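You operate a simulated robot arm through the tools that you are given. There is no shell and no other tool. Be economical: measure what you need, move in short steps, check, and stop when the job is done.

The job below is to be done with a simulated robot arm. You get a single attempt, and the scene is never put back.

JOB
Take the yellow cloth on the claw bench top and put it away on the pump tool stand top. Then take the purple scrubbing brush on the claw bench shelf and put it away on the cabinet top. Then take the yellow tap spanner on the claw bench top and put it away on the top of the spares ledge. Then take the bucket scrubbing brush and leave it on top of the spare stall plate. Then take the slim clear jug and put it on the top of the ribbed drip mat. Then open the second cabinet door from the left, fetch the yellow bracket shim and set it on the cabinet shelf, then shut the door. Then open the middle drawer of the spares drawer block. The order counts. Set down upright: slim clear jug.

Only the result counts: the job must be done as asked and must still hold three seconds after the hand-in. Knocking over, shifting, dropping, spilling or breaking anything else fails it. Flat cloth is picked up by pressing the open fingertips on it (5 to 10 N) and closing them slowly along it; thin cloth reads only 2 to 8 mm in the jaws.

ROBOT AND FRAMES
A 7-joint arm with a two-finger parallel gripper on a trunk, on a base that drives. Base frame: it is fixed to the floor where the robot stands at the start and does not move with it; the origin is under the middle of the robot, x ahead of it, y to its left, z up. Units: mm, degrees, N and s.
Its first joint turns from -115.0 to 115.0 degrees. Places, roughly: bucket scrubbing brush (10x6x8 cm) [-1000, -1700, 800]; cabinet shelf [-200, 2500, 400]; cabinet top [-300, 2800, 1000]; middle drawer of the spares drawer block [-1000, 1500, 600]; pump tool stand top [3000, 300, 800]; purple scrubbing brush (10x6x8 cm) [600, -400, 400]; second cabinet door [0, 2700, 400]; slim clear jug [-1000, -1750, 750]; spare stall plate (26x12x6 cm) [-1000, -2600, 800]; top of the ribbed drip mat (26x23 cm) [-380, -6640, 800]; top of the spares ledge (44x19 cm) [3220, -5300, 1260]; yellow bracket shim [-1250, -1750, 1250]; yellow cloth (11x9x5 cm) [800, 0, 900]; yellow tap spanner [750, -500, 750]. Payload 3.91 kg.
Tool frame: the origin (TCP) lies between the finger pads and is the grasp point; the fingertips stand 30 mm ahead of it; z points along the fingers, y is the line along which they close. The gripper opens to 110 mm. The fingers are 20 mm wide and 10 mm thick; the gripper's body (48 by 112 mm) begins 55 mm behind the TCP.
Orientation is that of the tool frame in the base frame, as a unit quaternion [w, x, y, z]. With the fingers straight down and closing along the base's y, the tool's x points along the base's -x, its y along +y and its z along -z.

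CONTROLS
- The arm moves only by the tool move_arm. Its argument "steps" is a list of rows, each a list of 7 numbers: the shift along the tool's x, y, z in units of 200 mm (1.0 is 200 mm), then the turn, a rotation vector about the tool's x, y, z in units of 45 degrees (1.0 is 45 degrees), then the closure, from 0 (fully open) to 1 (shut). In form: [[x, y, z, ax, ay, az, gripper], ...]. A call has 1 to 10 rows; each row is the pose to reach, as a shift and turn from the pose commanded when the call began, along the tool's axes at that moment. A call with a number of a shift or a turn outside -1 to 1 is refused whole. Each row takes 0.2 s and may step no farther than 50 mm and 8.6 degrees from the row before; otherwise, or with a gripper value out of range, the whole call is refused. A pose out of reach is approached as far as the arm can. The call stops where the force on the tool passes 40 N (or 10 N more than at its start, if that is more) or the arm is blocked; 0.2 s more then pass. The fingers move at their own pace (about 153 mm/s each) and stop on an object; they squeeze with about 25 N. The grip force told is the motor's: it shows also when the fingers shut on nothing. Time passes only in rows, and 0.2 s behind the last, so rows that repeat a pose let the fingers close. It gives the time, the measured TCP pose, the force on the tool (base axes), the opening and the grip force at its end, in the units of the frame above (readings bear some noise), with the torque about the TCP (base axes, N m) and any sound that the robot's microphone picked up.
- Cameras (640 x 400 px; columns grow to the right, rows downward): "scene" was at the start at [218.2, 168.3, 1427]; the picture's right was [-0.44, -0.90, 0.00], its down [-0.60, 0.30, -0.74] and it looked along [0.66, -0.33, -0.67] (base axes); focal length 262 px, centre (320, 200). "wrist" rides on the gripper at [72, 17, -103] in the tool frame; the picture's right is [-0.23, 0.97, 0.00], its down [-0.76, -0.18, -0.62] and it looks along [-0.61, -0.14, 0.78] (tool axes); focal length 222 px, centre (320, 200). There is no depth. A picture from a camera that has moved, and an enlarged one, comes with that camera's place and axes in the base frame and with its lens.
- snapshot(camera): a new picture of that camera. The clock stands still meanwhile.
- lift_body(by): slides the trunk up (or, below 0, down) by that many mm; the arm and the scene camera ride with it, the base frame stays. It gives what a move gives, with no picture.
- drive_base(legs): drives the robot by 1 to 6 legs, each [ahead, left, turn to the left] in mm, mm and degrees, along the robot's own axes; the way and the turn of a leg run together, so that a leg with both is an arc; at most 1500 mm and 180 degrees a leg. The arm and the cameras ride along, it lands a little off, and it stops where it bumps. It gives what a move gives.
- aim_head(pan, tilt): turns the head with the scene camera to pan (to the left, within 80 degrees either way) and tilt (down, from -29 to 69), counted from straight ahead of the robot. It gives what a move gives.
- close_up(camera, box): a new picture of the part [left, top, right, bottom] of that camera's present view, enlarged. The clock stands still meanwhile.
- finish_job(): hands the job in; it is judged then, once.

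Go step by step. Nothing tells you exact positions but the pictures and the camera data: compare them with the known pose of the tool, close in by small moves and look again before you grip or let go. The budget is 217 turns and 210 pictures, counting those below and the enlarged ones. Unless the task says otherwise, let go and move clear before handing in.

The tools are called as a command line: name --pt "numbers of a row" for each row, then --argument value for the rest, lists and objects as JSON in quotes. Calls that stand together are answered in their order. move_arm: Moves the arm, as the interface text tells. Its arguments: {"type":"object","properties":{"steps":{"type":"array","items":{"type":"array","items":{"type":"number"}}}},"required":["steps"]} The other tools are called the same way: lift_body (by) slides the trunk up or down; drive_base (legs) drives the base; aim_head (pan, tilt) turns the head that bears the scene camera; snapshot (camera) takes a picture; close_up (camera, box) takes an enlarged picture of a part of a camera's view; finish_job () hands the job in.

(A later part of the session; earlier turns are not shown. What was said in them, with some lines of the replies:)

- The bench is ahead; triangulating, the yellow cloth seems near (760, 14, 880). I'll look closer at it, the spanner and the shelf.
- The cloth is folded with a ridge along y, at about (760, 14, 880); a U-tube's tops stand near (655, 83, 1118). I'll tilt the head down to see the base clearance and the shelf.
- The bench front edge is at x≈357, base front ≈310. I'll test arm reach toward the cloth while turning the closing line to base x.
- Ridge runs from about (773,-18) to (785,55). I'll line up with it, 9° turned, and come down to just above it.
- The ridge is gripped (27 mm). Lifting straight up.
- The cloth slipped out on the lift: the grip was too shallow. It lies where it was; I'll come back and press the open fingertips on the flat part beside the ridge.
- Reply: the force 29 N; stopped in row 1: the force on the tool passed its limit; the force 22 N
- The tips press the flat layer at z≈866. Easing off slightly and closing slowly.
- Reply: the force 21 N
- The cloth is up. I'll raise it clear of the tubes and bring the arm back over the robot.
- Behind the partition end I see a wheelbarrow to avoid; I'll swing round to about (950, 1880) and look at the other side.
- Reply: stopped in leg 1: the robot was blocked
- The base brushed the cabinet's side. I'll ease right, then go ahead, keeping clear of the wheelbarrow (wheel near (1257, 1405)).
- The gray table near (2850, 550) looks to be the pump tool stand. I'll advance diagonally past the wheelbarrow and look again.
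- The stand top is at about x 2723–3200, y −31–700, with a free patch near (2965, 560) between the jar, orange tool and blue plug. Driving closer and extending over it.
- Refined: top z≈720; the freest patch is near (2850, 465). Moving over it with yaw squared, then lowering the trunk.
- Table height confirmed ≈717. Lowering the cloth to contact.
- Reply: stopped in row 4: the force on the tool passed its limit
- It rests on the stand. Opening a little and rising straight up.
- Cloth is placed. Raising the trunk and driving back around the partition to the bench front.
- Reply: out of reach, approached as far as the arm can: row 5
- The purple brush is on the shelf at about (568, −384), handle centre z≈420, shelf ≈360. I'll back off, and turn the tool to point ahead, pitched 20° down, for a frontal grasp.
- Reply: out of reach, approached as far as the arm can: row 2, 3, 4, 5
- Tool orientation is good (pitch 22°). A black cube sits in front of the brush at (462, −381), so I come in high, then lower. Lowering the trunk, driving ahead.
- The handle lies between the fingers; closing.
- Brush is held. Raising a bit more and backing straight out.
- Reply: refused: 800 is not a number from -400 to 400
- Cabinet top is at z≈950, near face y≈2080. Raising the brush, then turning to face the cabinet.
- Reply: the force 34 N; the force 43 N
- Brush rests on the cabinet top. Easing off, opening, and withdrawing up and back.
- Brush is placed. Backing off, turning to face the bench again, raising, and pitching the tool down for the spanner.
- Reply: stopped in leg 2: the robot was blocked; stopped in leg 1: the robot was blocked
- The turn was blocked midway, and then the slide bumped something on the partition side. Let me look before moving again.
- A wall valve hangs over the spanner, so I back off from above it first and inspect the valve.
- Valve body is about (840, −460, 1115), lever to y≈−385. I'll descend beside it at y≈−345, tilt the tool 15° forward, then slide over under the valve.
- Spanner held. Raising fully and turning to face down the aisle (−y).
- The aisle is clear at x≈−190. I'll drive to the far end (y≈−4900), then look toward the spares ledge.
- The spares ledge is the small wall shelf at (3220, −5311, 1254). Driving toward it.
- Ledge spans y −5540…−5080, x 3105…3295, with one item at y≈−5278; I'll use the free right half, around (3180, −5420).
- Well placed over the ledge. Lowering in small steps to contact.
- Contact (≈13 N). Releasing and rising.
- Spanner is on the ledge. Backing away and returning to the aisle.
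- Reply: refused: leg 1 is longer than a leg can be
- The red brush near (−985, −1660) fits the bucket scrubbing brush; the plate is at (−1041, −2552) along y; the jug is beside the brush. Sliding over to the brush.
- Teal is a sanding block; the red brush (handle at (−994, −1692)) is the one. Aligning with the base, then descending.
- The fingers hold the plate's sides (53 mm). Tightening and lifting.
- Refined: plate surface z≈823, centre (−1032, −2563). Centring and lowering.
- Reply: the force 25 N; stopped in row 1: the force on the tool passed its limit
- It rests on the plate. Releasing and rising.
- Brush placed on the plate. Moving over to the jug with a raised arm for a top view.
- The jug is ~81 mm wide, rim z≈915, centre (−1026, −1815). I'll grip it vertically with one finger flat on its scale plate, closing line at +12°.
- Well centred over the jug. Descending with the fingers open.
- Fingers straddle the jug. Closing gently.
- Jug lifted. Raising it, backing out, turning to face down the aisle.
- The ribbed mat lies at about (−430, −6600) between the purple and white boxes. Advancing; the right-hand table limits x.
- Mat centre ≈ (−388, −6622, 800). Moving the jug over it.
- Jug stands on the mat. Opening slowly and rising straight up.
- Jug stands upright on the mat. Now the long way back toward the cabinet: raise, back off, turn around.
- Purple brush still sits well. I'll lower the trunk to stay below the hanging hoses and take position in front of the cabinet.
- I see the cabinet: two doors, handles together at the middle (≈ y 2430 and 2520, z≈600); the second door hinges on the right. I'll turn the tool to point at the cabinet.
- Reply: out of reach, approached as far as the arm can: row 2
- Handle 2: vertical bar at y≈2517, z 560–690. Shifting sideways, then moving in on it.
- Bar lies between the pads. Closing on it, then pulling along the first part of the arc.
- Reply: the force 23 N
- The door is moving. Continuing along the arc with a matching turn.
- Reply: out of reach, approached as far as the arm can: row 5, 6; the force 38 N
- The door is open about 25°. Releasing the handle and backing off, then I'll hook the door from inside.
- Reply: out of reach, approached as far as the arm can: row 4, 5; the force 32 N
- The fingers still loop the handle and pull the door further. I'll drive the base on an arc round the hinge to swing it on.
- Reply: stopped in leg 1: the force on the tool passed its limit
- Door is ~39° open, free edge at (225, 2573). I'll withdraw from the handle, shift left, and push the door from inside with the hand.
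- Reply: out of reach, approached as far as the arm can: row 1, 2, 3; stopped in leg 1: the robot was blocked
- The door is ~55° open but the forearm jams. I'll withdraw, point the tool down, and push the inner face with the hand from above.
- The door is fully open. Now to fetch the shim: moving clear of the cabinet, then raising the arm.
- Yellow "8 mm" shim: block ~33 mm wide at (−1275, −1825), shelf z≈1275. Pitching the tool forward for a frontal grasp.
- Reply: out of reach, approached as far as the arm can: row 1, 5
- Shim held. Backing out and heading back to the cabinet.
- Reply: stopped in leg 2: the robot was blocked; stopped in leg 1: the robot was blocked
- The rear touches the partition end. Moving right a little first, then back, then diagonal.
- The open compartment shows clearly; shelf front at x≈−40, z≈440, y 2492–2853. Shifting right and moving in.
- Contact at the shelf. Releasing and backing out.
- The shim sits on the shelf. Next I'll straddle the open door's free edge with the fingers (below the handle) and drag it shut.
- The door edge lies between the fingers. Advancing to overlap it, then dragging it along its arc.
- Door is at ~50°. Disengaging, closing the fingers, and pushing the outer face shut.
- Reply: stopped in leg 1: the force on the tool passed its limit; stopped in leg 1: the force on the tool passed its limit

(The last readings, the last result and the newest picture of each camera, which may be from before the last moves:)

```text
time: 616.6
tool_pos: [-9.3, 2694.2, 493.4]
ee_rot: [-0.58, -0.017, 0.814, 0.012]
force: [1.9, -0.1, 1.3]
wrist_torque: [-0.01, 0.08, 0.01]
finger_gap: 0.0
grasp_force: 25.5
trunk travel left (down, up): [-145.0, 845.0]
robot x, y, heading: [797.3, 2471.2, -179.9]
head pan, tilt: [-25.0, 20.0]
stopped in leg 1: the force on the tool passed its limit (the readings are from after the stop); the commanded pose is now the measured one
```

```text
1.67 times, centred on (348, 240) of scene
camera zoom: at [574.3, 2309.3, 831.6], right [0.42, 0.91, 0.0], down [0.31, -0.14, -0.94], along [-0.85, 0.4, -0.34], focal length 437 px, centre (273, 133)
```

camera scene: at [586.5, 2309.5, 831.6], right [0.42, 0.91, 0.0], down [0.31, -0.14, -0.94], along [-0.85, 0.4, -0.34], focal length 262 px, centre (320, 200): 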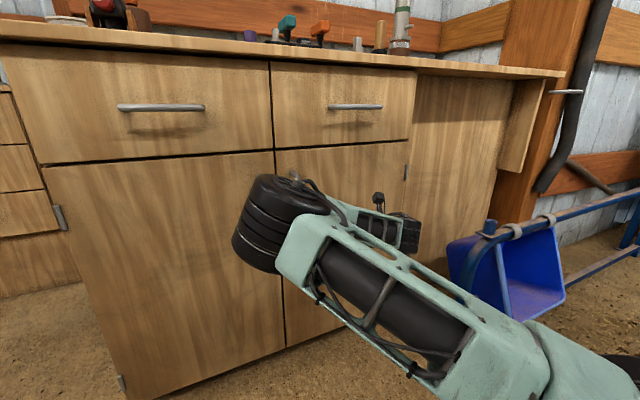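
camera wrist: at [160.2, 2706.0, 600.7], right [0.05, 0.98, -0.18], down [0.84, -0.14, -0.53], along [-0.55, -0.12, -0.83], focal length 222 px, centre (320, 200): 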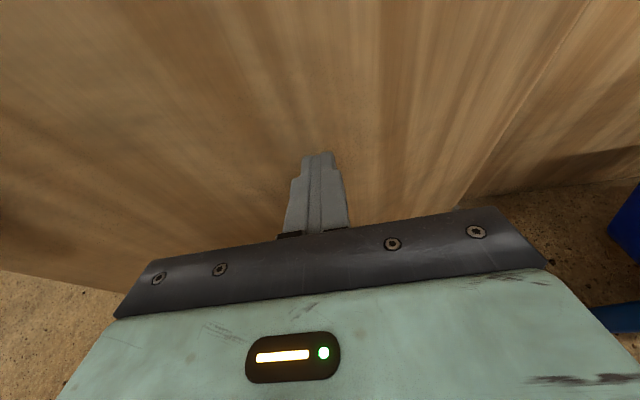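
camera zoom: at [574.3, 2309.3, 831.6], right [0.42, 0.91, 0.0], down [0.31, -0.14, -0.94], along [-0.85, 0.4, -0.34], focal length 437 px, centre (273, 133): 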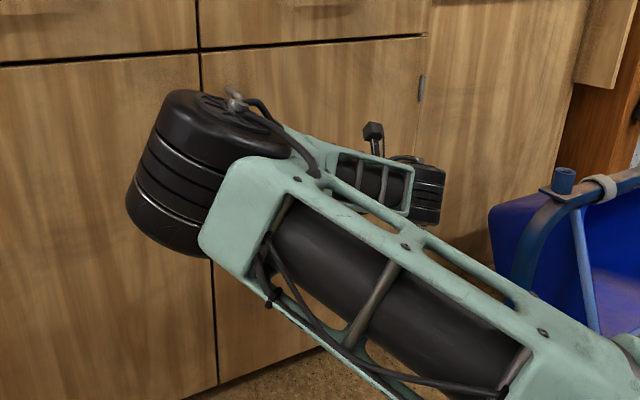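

Firm contact: the door seems shut. Backing away to verify.

drive_base --legs '[[-300, 0, 0]]'

snapshot --camera "wrist"

snapshot --camera "scene"

```text
time: 618.7
tool_pos: [288.3, 2691.2, 493.1]
ee_rot: [-0.58, -0.018, 0.814, 0.011]
force: [0.6, -0.7, 0.4]
wrist_torque: [-0.01, 0.05, 0.01]
finger_gap: 0.0
grasp_force: 24.6
trunk travel left (down, up): [-145.0, 845.0]
robot x, y, heading: [1098.9, 2475.9, -179.8]
head pan, tilt: [-25.0, 20.0]
```

```text
31 pictures are left
camera wrist: at [361.7, 2705.8, 599.0], right [0.06, 0.98, -0.18], down [0.84, -0.14, -0.52], along [-0.54, -0.12, -0.83], focal length 222 px, centre (320, 200)
```

wrist: 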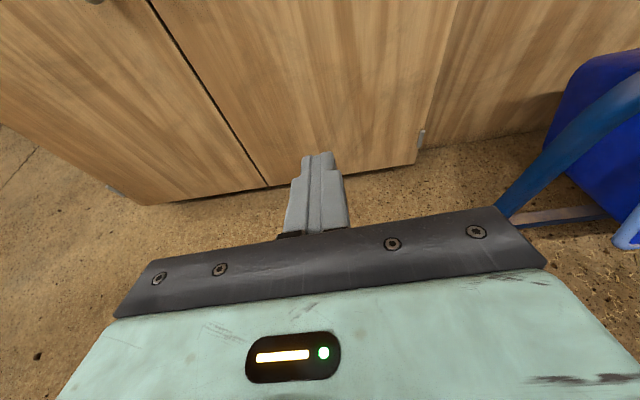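

```text
30 pictures are left
camera scene: at [873.5, 2309.5, 831.6], right [0.42, 0.91, 0.0], down [0.31, -0.14, -0.94], along [-0.85, 0.39, -0.34], focal length 262 px, centre (320, 200)
```

scene: 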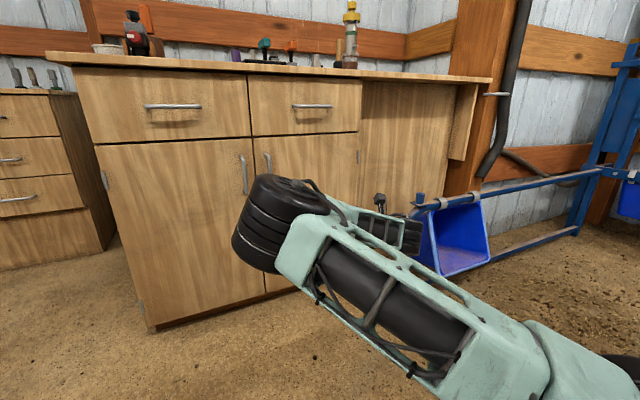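

Door is shut. Now the middle drawer (horizontal handle near (−900, 1455, 577)). I'll recentre the arm and roll the tool 90° so it closes vertically.

move_arm --pt "0 -0.2 0 0 0 0 0.5" --pt "0 -0.4 0 0 0 0 0.5" --pt "0 -0.6 0 0 0 0 0.5" --pt "0 -0.75 0 0 0 0 0.5"

move_arm --pt "0 0 0 0 0 0.17 0.5" --pt "0 0 0 0 0 0.34 0.5" --pt "0 0 0 0 0 0.51 0.5" --pt "0 0 0 0 0 0.68 0.5" --pt "0 0 0 0 0 0.85 0.5" --pt "0 0 0 0 0 1 0.5"

move_arm --pt "0 0 0 0 0 0.17 0.5" --pt "0 0 0 0 0 0.34 0.5" --pt "0 0 0 0 0 0.51 0.5" --pt "0 0 0 0 0 0.68 0.5" --pt "0 0 0 0 0 0.85 0.5" --pt "0 0 0 0 0 1 0.5"

```text
time: 619.7
tool_pos: [292.1, 2541.8, 488.2]
ee_rot: [-0.58, -0.018, 0.814, 0.011]
force: [1.0, -0.1, -0.2]
wrist_torque: [0.05, 0.01, 0.02]
finger_gap: 55.2
grasp_force: 0.0
trunk travel left (down, up): [-145.0, 845.0]
robot x, y, heading: [1101.9, 2476.4, -179.6]
head pan, tilt: [-25.0, 20.0]
```

```text
time: 621.1
tool_pos: [291.2, 2542.1, 487.4]
ee_rot: [-0.54, 0.295, 0.759, -0.213]
force: [-0.2, 0.5, -0.4]
wrist_torque: [-0.01, 0.01, 0.0]
finger_gap: 54.8
grasp_force: 0.0
trunk travel left (down, up): [-145.0, 845.0]
robot x, y, heading: [1099.0, 2474.4, -180.1]
head pan, tilt: [-25.0, 20.0]
```

```text
time: 622.5
tool_pos: [291.8, 2539.5, 488.6]
ee_rot: [-0.417, 0.563, 0.588, -0.403]
force: [0.6, -0.5, -0.4]
wrist_torque: [0.01, -0.01, 0.0]
finger_gap: 55.2
grasp_force: 0.0
trunk travel left (down, up): [-145.0, 845.0]
robot x, y, heading: [1099.4, 2474.4, -179.5]
head pan, tilt: [-25.0, 20.0]
```

drive_base --legs '[[114, 470, 0], [160, 190, 0], [240, 20, 0], [300, 370, 0]]'

aim_head --pan 0 --tilt 20

snapshot --camera "scene"

snapshot --camera "wrist"

```text
time: 630.5
tool_pos: [-534.8, 1499.1, 488.8]
ee_rot: [-0.416, 0.561, 0.59, -0.404]
force: [-0.3, -0.3, 0.0]
wrist_torque: [0.0, -0.01, 0.0]
finger_gap: 55.1
grasp_force: 0.0
trunk travel left (down, up): [-145.0, 845.0]
robot x, y, heading: [272.4, 1438.4, -179.5]
head pan, tilt: [-25.0, 20.0]
```

```text
time: 631.4
tool_pos: [-535.7, 1500.2, 489.0]
ee_rot: [-0.417, 0.561, 0.59, -0.404]
force: [-0.5, -0.6, 0.0]
wrist_torque: [-0.02, 0.03, 0.01]
finger_gap: 55.1
grasp_force: 0.1
trunk travel left (down, up): [-145.0, 845.0]
robot x, y, heading: [273.7, 1439.6, -179.5]
head pan, tilt: [0.0, 20.0]
```

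```text
29 pictures are left
camera scene: at [40.0, 1231.1, 831.6], right [-0.01, 1.0, 0.0], down [0.34, 0.0, -0.94], along [-0.94, -0.01, -0.34], focal length 262 px, centre (320, 200)
```

scene: 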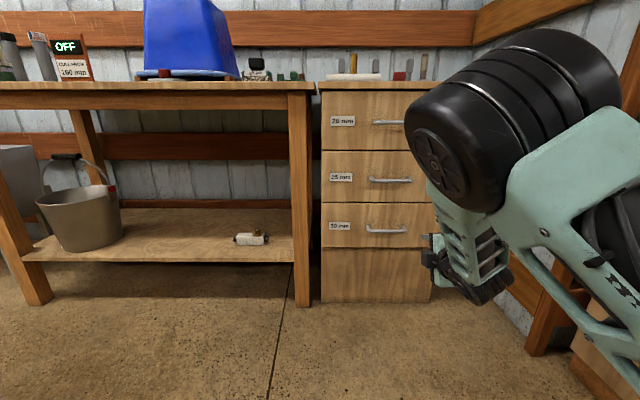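

```text
28 pictures are left
camera wrist: at [-433.7, 1573.6, 511.8], right [0.32, -0.18, -0.93], down [0.55, -0.76, 0.34], along [-0.77, -0.62, -0.15], focal length 222 px, centre (320, 200)
```

wrist: 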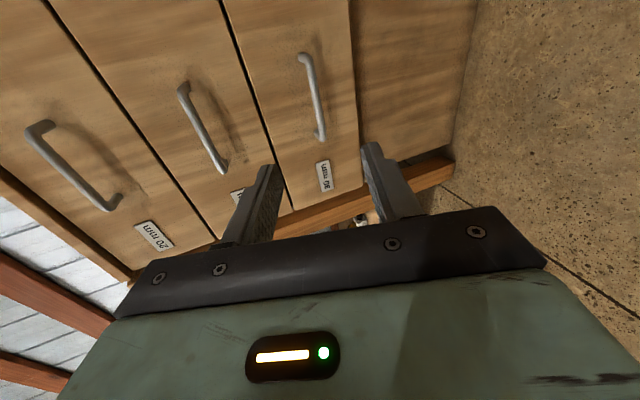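

lift_body --by 103

drive_base --legs '[[215, 32, -0.4]]'

snapshot --camera "wrist"

snapshot --camera "scene"

```text
time: 632.8
tool_pos: [-534.6, 1500.3, 591.6]
ee_rot: [-0.416, 0.562, 0.59, -0.404]
force: [-0.4, -0.3, 0.1]
wrist_torque: [-0.02, -0.03, -0.04]
finger_gap: 55.1
grasp_force: 0.0
trunk travel left (down, up): [-248.0, 742.0]
robot x, y, heading: [273.7, 1439.0, -179.6]
head pan, tilt: [0.0, 20.0]
```

```text
time: 634.5
tool_pos: [-752.4, 1474.9, 592.5]
ee_rot: [-0.419, 0.564, 0.587, -0.402]
force: [0.0, 0.9, -0.8]
wrist_torque: [0.01, -0.01, 0.02]
finger_gap: 54.8
grasp_force: 0.0
trunk travel left (down, up): [-248.0, 742.0]
robot x, y, heading: [55.3, 1401.6, 180.1]
head pan, tilt: [0.0, 20.0]
```

```text
27 pictures are left
camera wrist: at [-649.9, 1547.2, 614.8], right [0.32, -0.19, -0.93], down [0.54, -0.77, 0.34], along [-0.78, -0.61, -0.15], focal length 222 px, centre (320, 200)
```

wrist: 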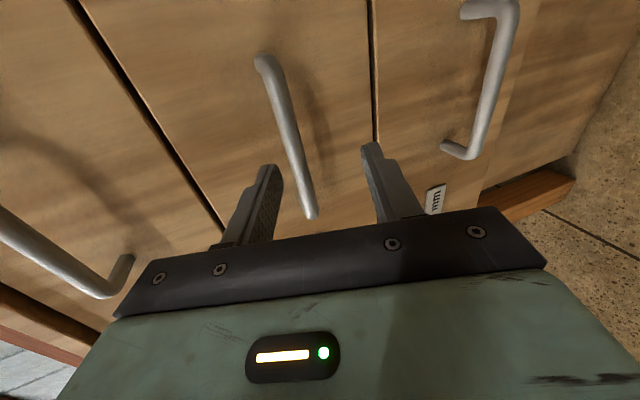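

```text
26 pictures are left
camera scene: at [-179.9, 1199.6, 934.6], right [0.0, 1.0, 0.0], down [0.34, 0.0, -0.94], along [-0.94, 0.0, -0.34], focal length 262 px, centre (320, 200)
```

scene: 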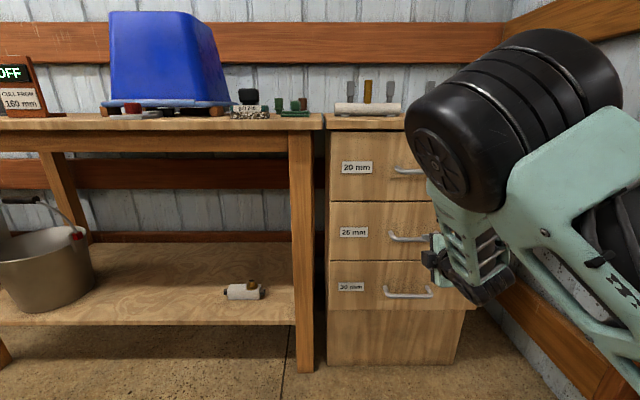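

drive_base --legs '[[80, 0, 0]]'

snapshot --camera "wrist"

```text
time: 635.6
tool_pos: [-813.4, 1475.3, 590.4]
ee_rot: [-0.417, 0.566, 0.587, -0.402]
force: [20.1, -2.3, 8.4]
wrist_torque: [0.04, 0.9, -0.01]
finger_gap: 55.8
grasp_force: 0.4
trunk travel left (down, up): [-248.0, 742.0]
robot x, y, heading: [-12.2, 1405.9, 179.9]
head pan, tilt: [0.0, 20.0]
stopped in leg 1: the force on the tool passed its limit (the readings are from after the stop); the commanded pose is now the measured one
```

```text
25 pictures are left
camera wrist: at [-710.8, 1548.4, 614.3], right [0.32, -0.19, -0.93], down [0.54, -0.77, 0.34], along [-0.78, -0.61, -0.15], focal length 222 px, centre (320, 200)
```

wrist: 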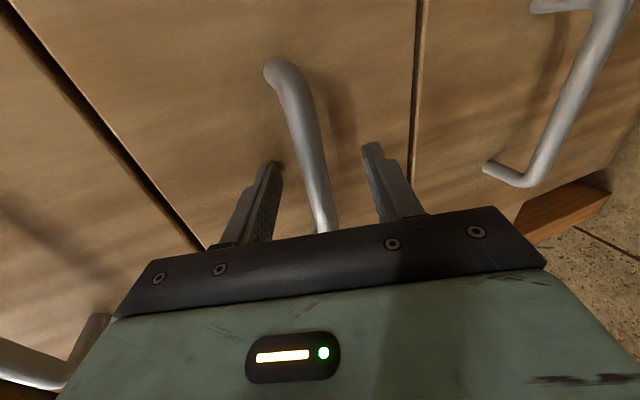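

The fingertips touch the drawer face with the bar between them. Easing back 5 mm and closing, then pulling.

move_arm --pt "0 0 -0.03 0 0 0 0.5" --pt "0 0 -0.03 0 0 0 0.8" --pt "0 0 -0.03 0 0 0 1" --pt "0 0 -0.03 0 0 0 1"

snapshot --camera "wrist"

```text
time: 636.6
tool_pos: [-808.3, 1475.5, 593.7]
ee_rot: [-0.418, 0.566, 0.587, -0.401]
force: [-2.7, 0.0, 5.0]
wrist_torque: [-0.91, 0.04, -0.31]
finger_gap: 14.0
grasp_force: 44.9
trunk travel left (down, up): [-248.0, 742.0]
robot x, y, heading: [-10.8, 1404.7, 179.8]
head pan, tilt: [0.0, 20.0]
```

```text
24 pictures are left
camera wrist: at [-706.4, 1548.6, 616.1], right [0.32, -0.19, -0.93], down [0.54, -0.77, 0.35], along [-0.78, -0.61, -0.15], focal length 222 px, centre (320, 200)
```

wrist: 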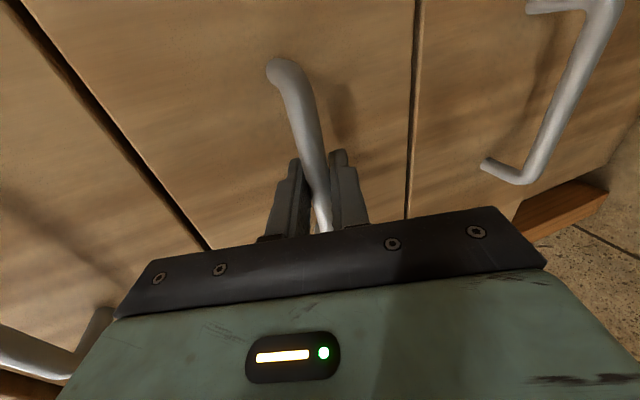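

Handle gripped (14 mm). Pulling straight back with the base.

drive_base --legs '[[-120, 0, 0]]'

drive_base --legs '[[-110, 0, 0]]'

snapshot --camera "scene"

```text
time: 637.8
tool_pos: [-685.6, 1476.6, 592.7]
ee_rot: [-0.418, 0.566, 0.587, -0.401]
force: [0.3, 1.7, 10.5]
wrist_torque: [-0.89, 0.04, -0.19]
finger_gap: 14.2
grasp_force: 44.9
trunk travel left (down, up): [-248.0, 742.0]
robot x, y, heading: [109.0, 1405.5, 179.6]
head pan, tilt: [0.0, 20.0]
```

```text
time: 639.0
tool_pos: [-571.5, 1475.6, 592.3]
ee_rot: [-0.418, 0.565, 0.586, -0.402]
force: [-0.1, -26.3, 6.2]
wrist_torque: [-0.95, 0.03, -0.11]
finger_gap: 14.3
grasp_force: 45.4
trunk travel left (down, up): [-248.0, 742.0]
robot x, y, heading: [223.9, 1401.3, 179.2]
head pan, tilt: [0.0, 20.0]
```

```text
23 pictures are left
camera scene: at [-11.4, 1199.7, 934.6], right [0.01, 1.0, 0.0], down [0.34, 0.0, -0.94], along [-0.94, 0.01, -0.34], focal length 262 px, centre (320, 200)
```

scene: 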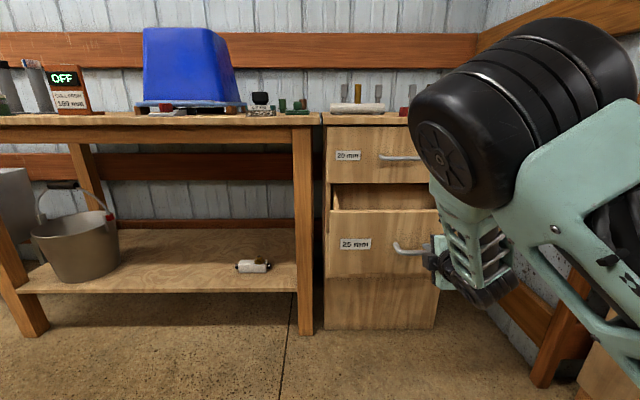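

drive_base --legs '[[-60, 0, 0]]'

```text
time: 640.0
tool_pos: [-513.4, 1477.1, 593.5]
ee_rot: [-0.418, 0.566, 0.586, -0.402]
force: [-0.8, -1.6, 2.7]
wrist_torque: [-0.92, 0.02, -0.15]
finger_gap: 14.4
grasp_force: 44.8
trunk travel left (down, up): [-248.0, 742.0]
robot x, y, heading: [280.5, 1403.8, 179.5]
head pan, tilt: [0.0, 20.0]
```

The drawer is out nearly 300 mm. Releasing the handle and moving clear.

move_arm --pt "0 0 0 0 0 0 0.7" --pt "0 0 0 0 0 0 0.5" --pt "0 0 0 0 0 0 0.5"

drive_base --legs '[[-150, 0, 0]]'

snapshot --camera "scene"

aim_head --pan -50 --tilt 20

snapshot --camera "scene"

```text
time: 640.8
tool_pos: [-514.9, 1475.9, 592.3]
ee_rot: [-0.418, 0.566, 0.587, -0.401]
force: [0.4, 0.3, 0.8]
wrist_torque: [0.02, -0.02, 0.0]
finger_gap: 55.0
grasp_force: 0.0
trunk travel left (down, up): [-248.0, 742.0]
robot x, y, heading: [281.2, 1402.3, 179.8]
head pan, tilt: [0.0, 20.0]
```

```text
time: 642.1
tool_pos: [-364.7, 1474.5, 592.0]
ee_rot: [-0.418, 0.566, 0.586, -0.402]
force: [-0.4, -0.1, 0.2]
wrist_torque: [-0.03, 0.01, 0.01]
finger_gap: 55.2
grasp_force: 0.1
trunk travel left (down, up): [-248.0, 742.0]
robot x, y, heading: [432.2, 1401.7, 179.3]
head pan, tilt: [0.0, 20.0]
```

```text
22 pictures are left
camera scene: at [195.0, 1198.3, 934.6], right [0.01, 1.0, 0.0], down [0.34, 0.0, -0.94], along [-0.94, 0.01, -0.34], focal length 262 px, centre (320, 200)
```

scene: 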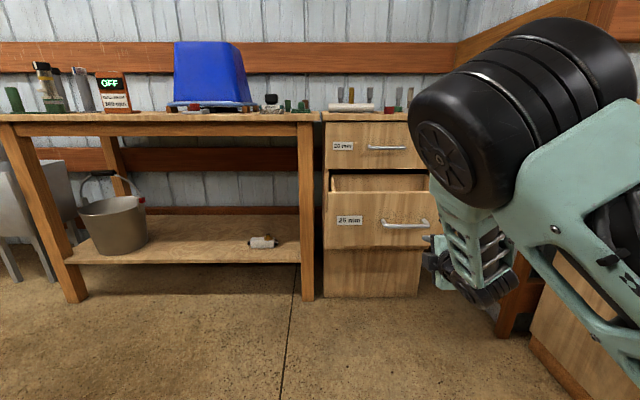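

```text
time: 643.3
tool_pos: [-364.8, 1475.1, 592.6]
ee_rot: [-0.417, 0.566, 0.587, -0.402]
force: [0.8, 0.6, -0.7]
wrist_torque: [-0.03, -0.01, 0.03]
finger_gap: 54.8
grasp_force: 0.0
trunk travel left (down, up): [-248.0, 742.0]
robot x, y, heading: [429.2, 1401.4, 179.4]
head pan, tilt: [-50.0, 20.0]
```

```text
21 pictures are left
camera scene: at [228.8, 1269.3, 934.6], right [0.77, 0.64, 0.0], down [0.22, -0.26, -0.94], along [-0.6, 0.72, -0.34], focal length 262 px, centre (320, 200)
```

scene: 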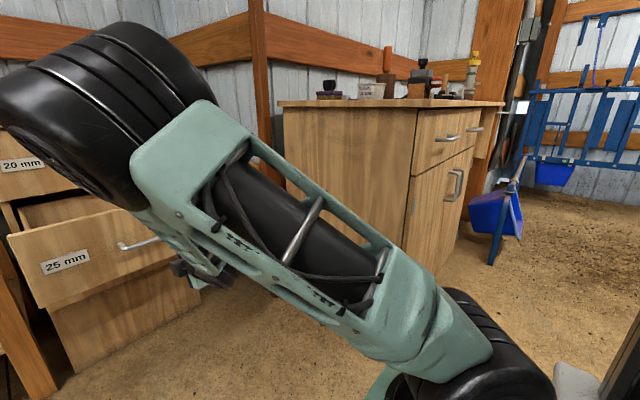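

The middle drawer stands open, the cabinet door is shut, the purple brush is still in place and the hand is clear of everything. Handing in.

finish_job

```text
The job is handed in.
```

I carried out every step in the order you gave and handed the job in; I haven't been told the result of the judging. One caution: the base was stopped by solid obstacles several times while driving. It met the side of the cabinet, the end of the partition and something near the spares drawers. I saw nothing knocked over or moved in the pictures I took, but I did not check every spot afterwards.

- **Yellow cloth:** it is on the pump tool stand top. It slipped on the first lift, so I picked it up again.
- **Purple scrubbing brush:** it is on the cabinet top.
- **Yellow tap spanner:** it is on the top of the spares ledge.
- **Bucket scrubbing brush:** it is on top of the spare stall plate. It carries no label; I took it to be the red brush, because that one matched the given position and size.
- **Slim clear jug:** it is upright on the ribbed drip mat.
- **Cabinet door and shim:** I opened the second door, set the yellow bracket shim on the cabinet shelf and shut the door again.
- **Spares drawers:** the middle drawer is open by almost 300 mm.
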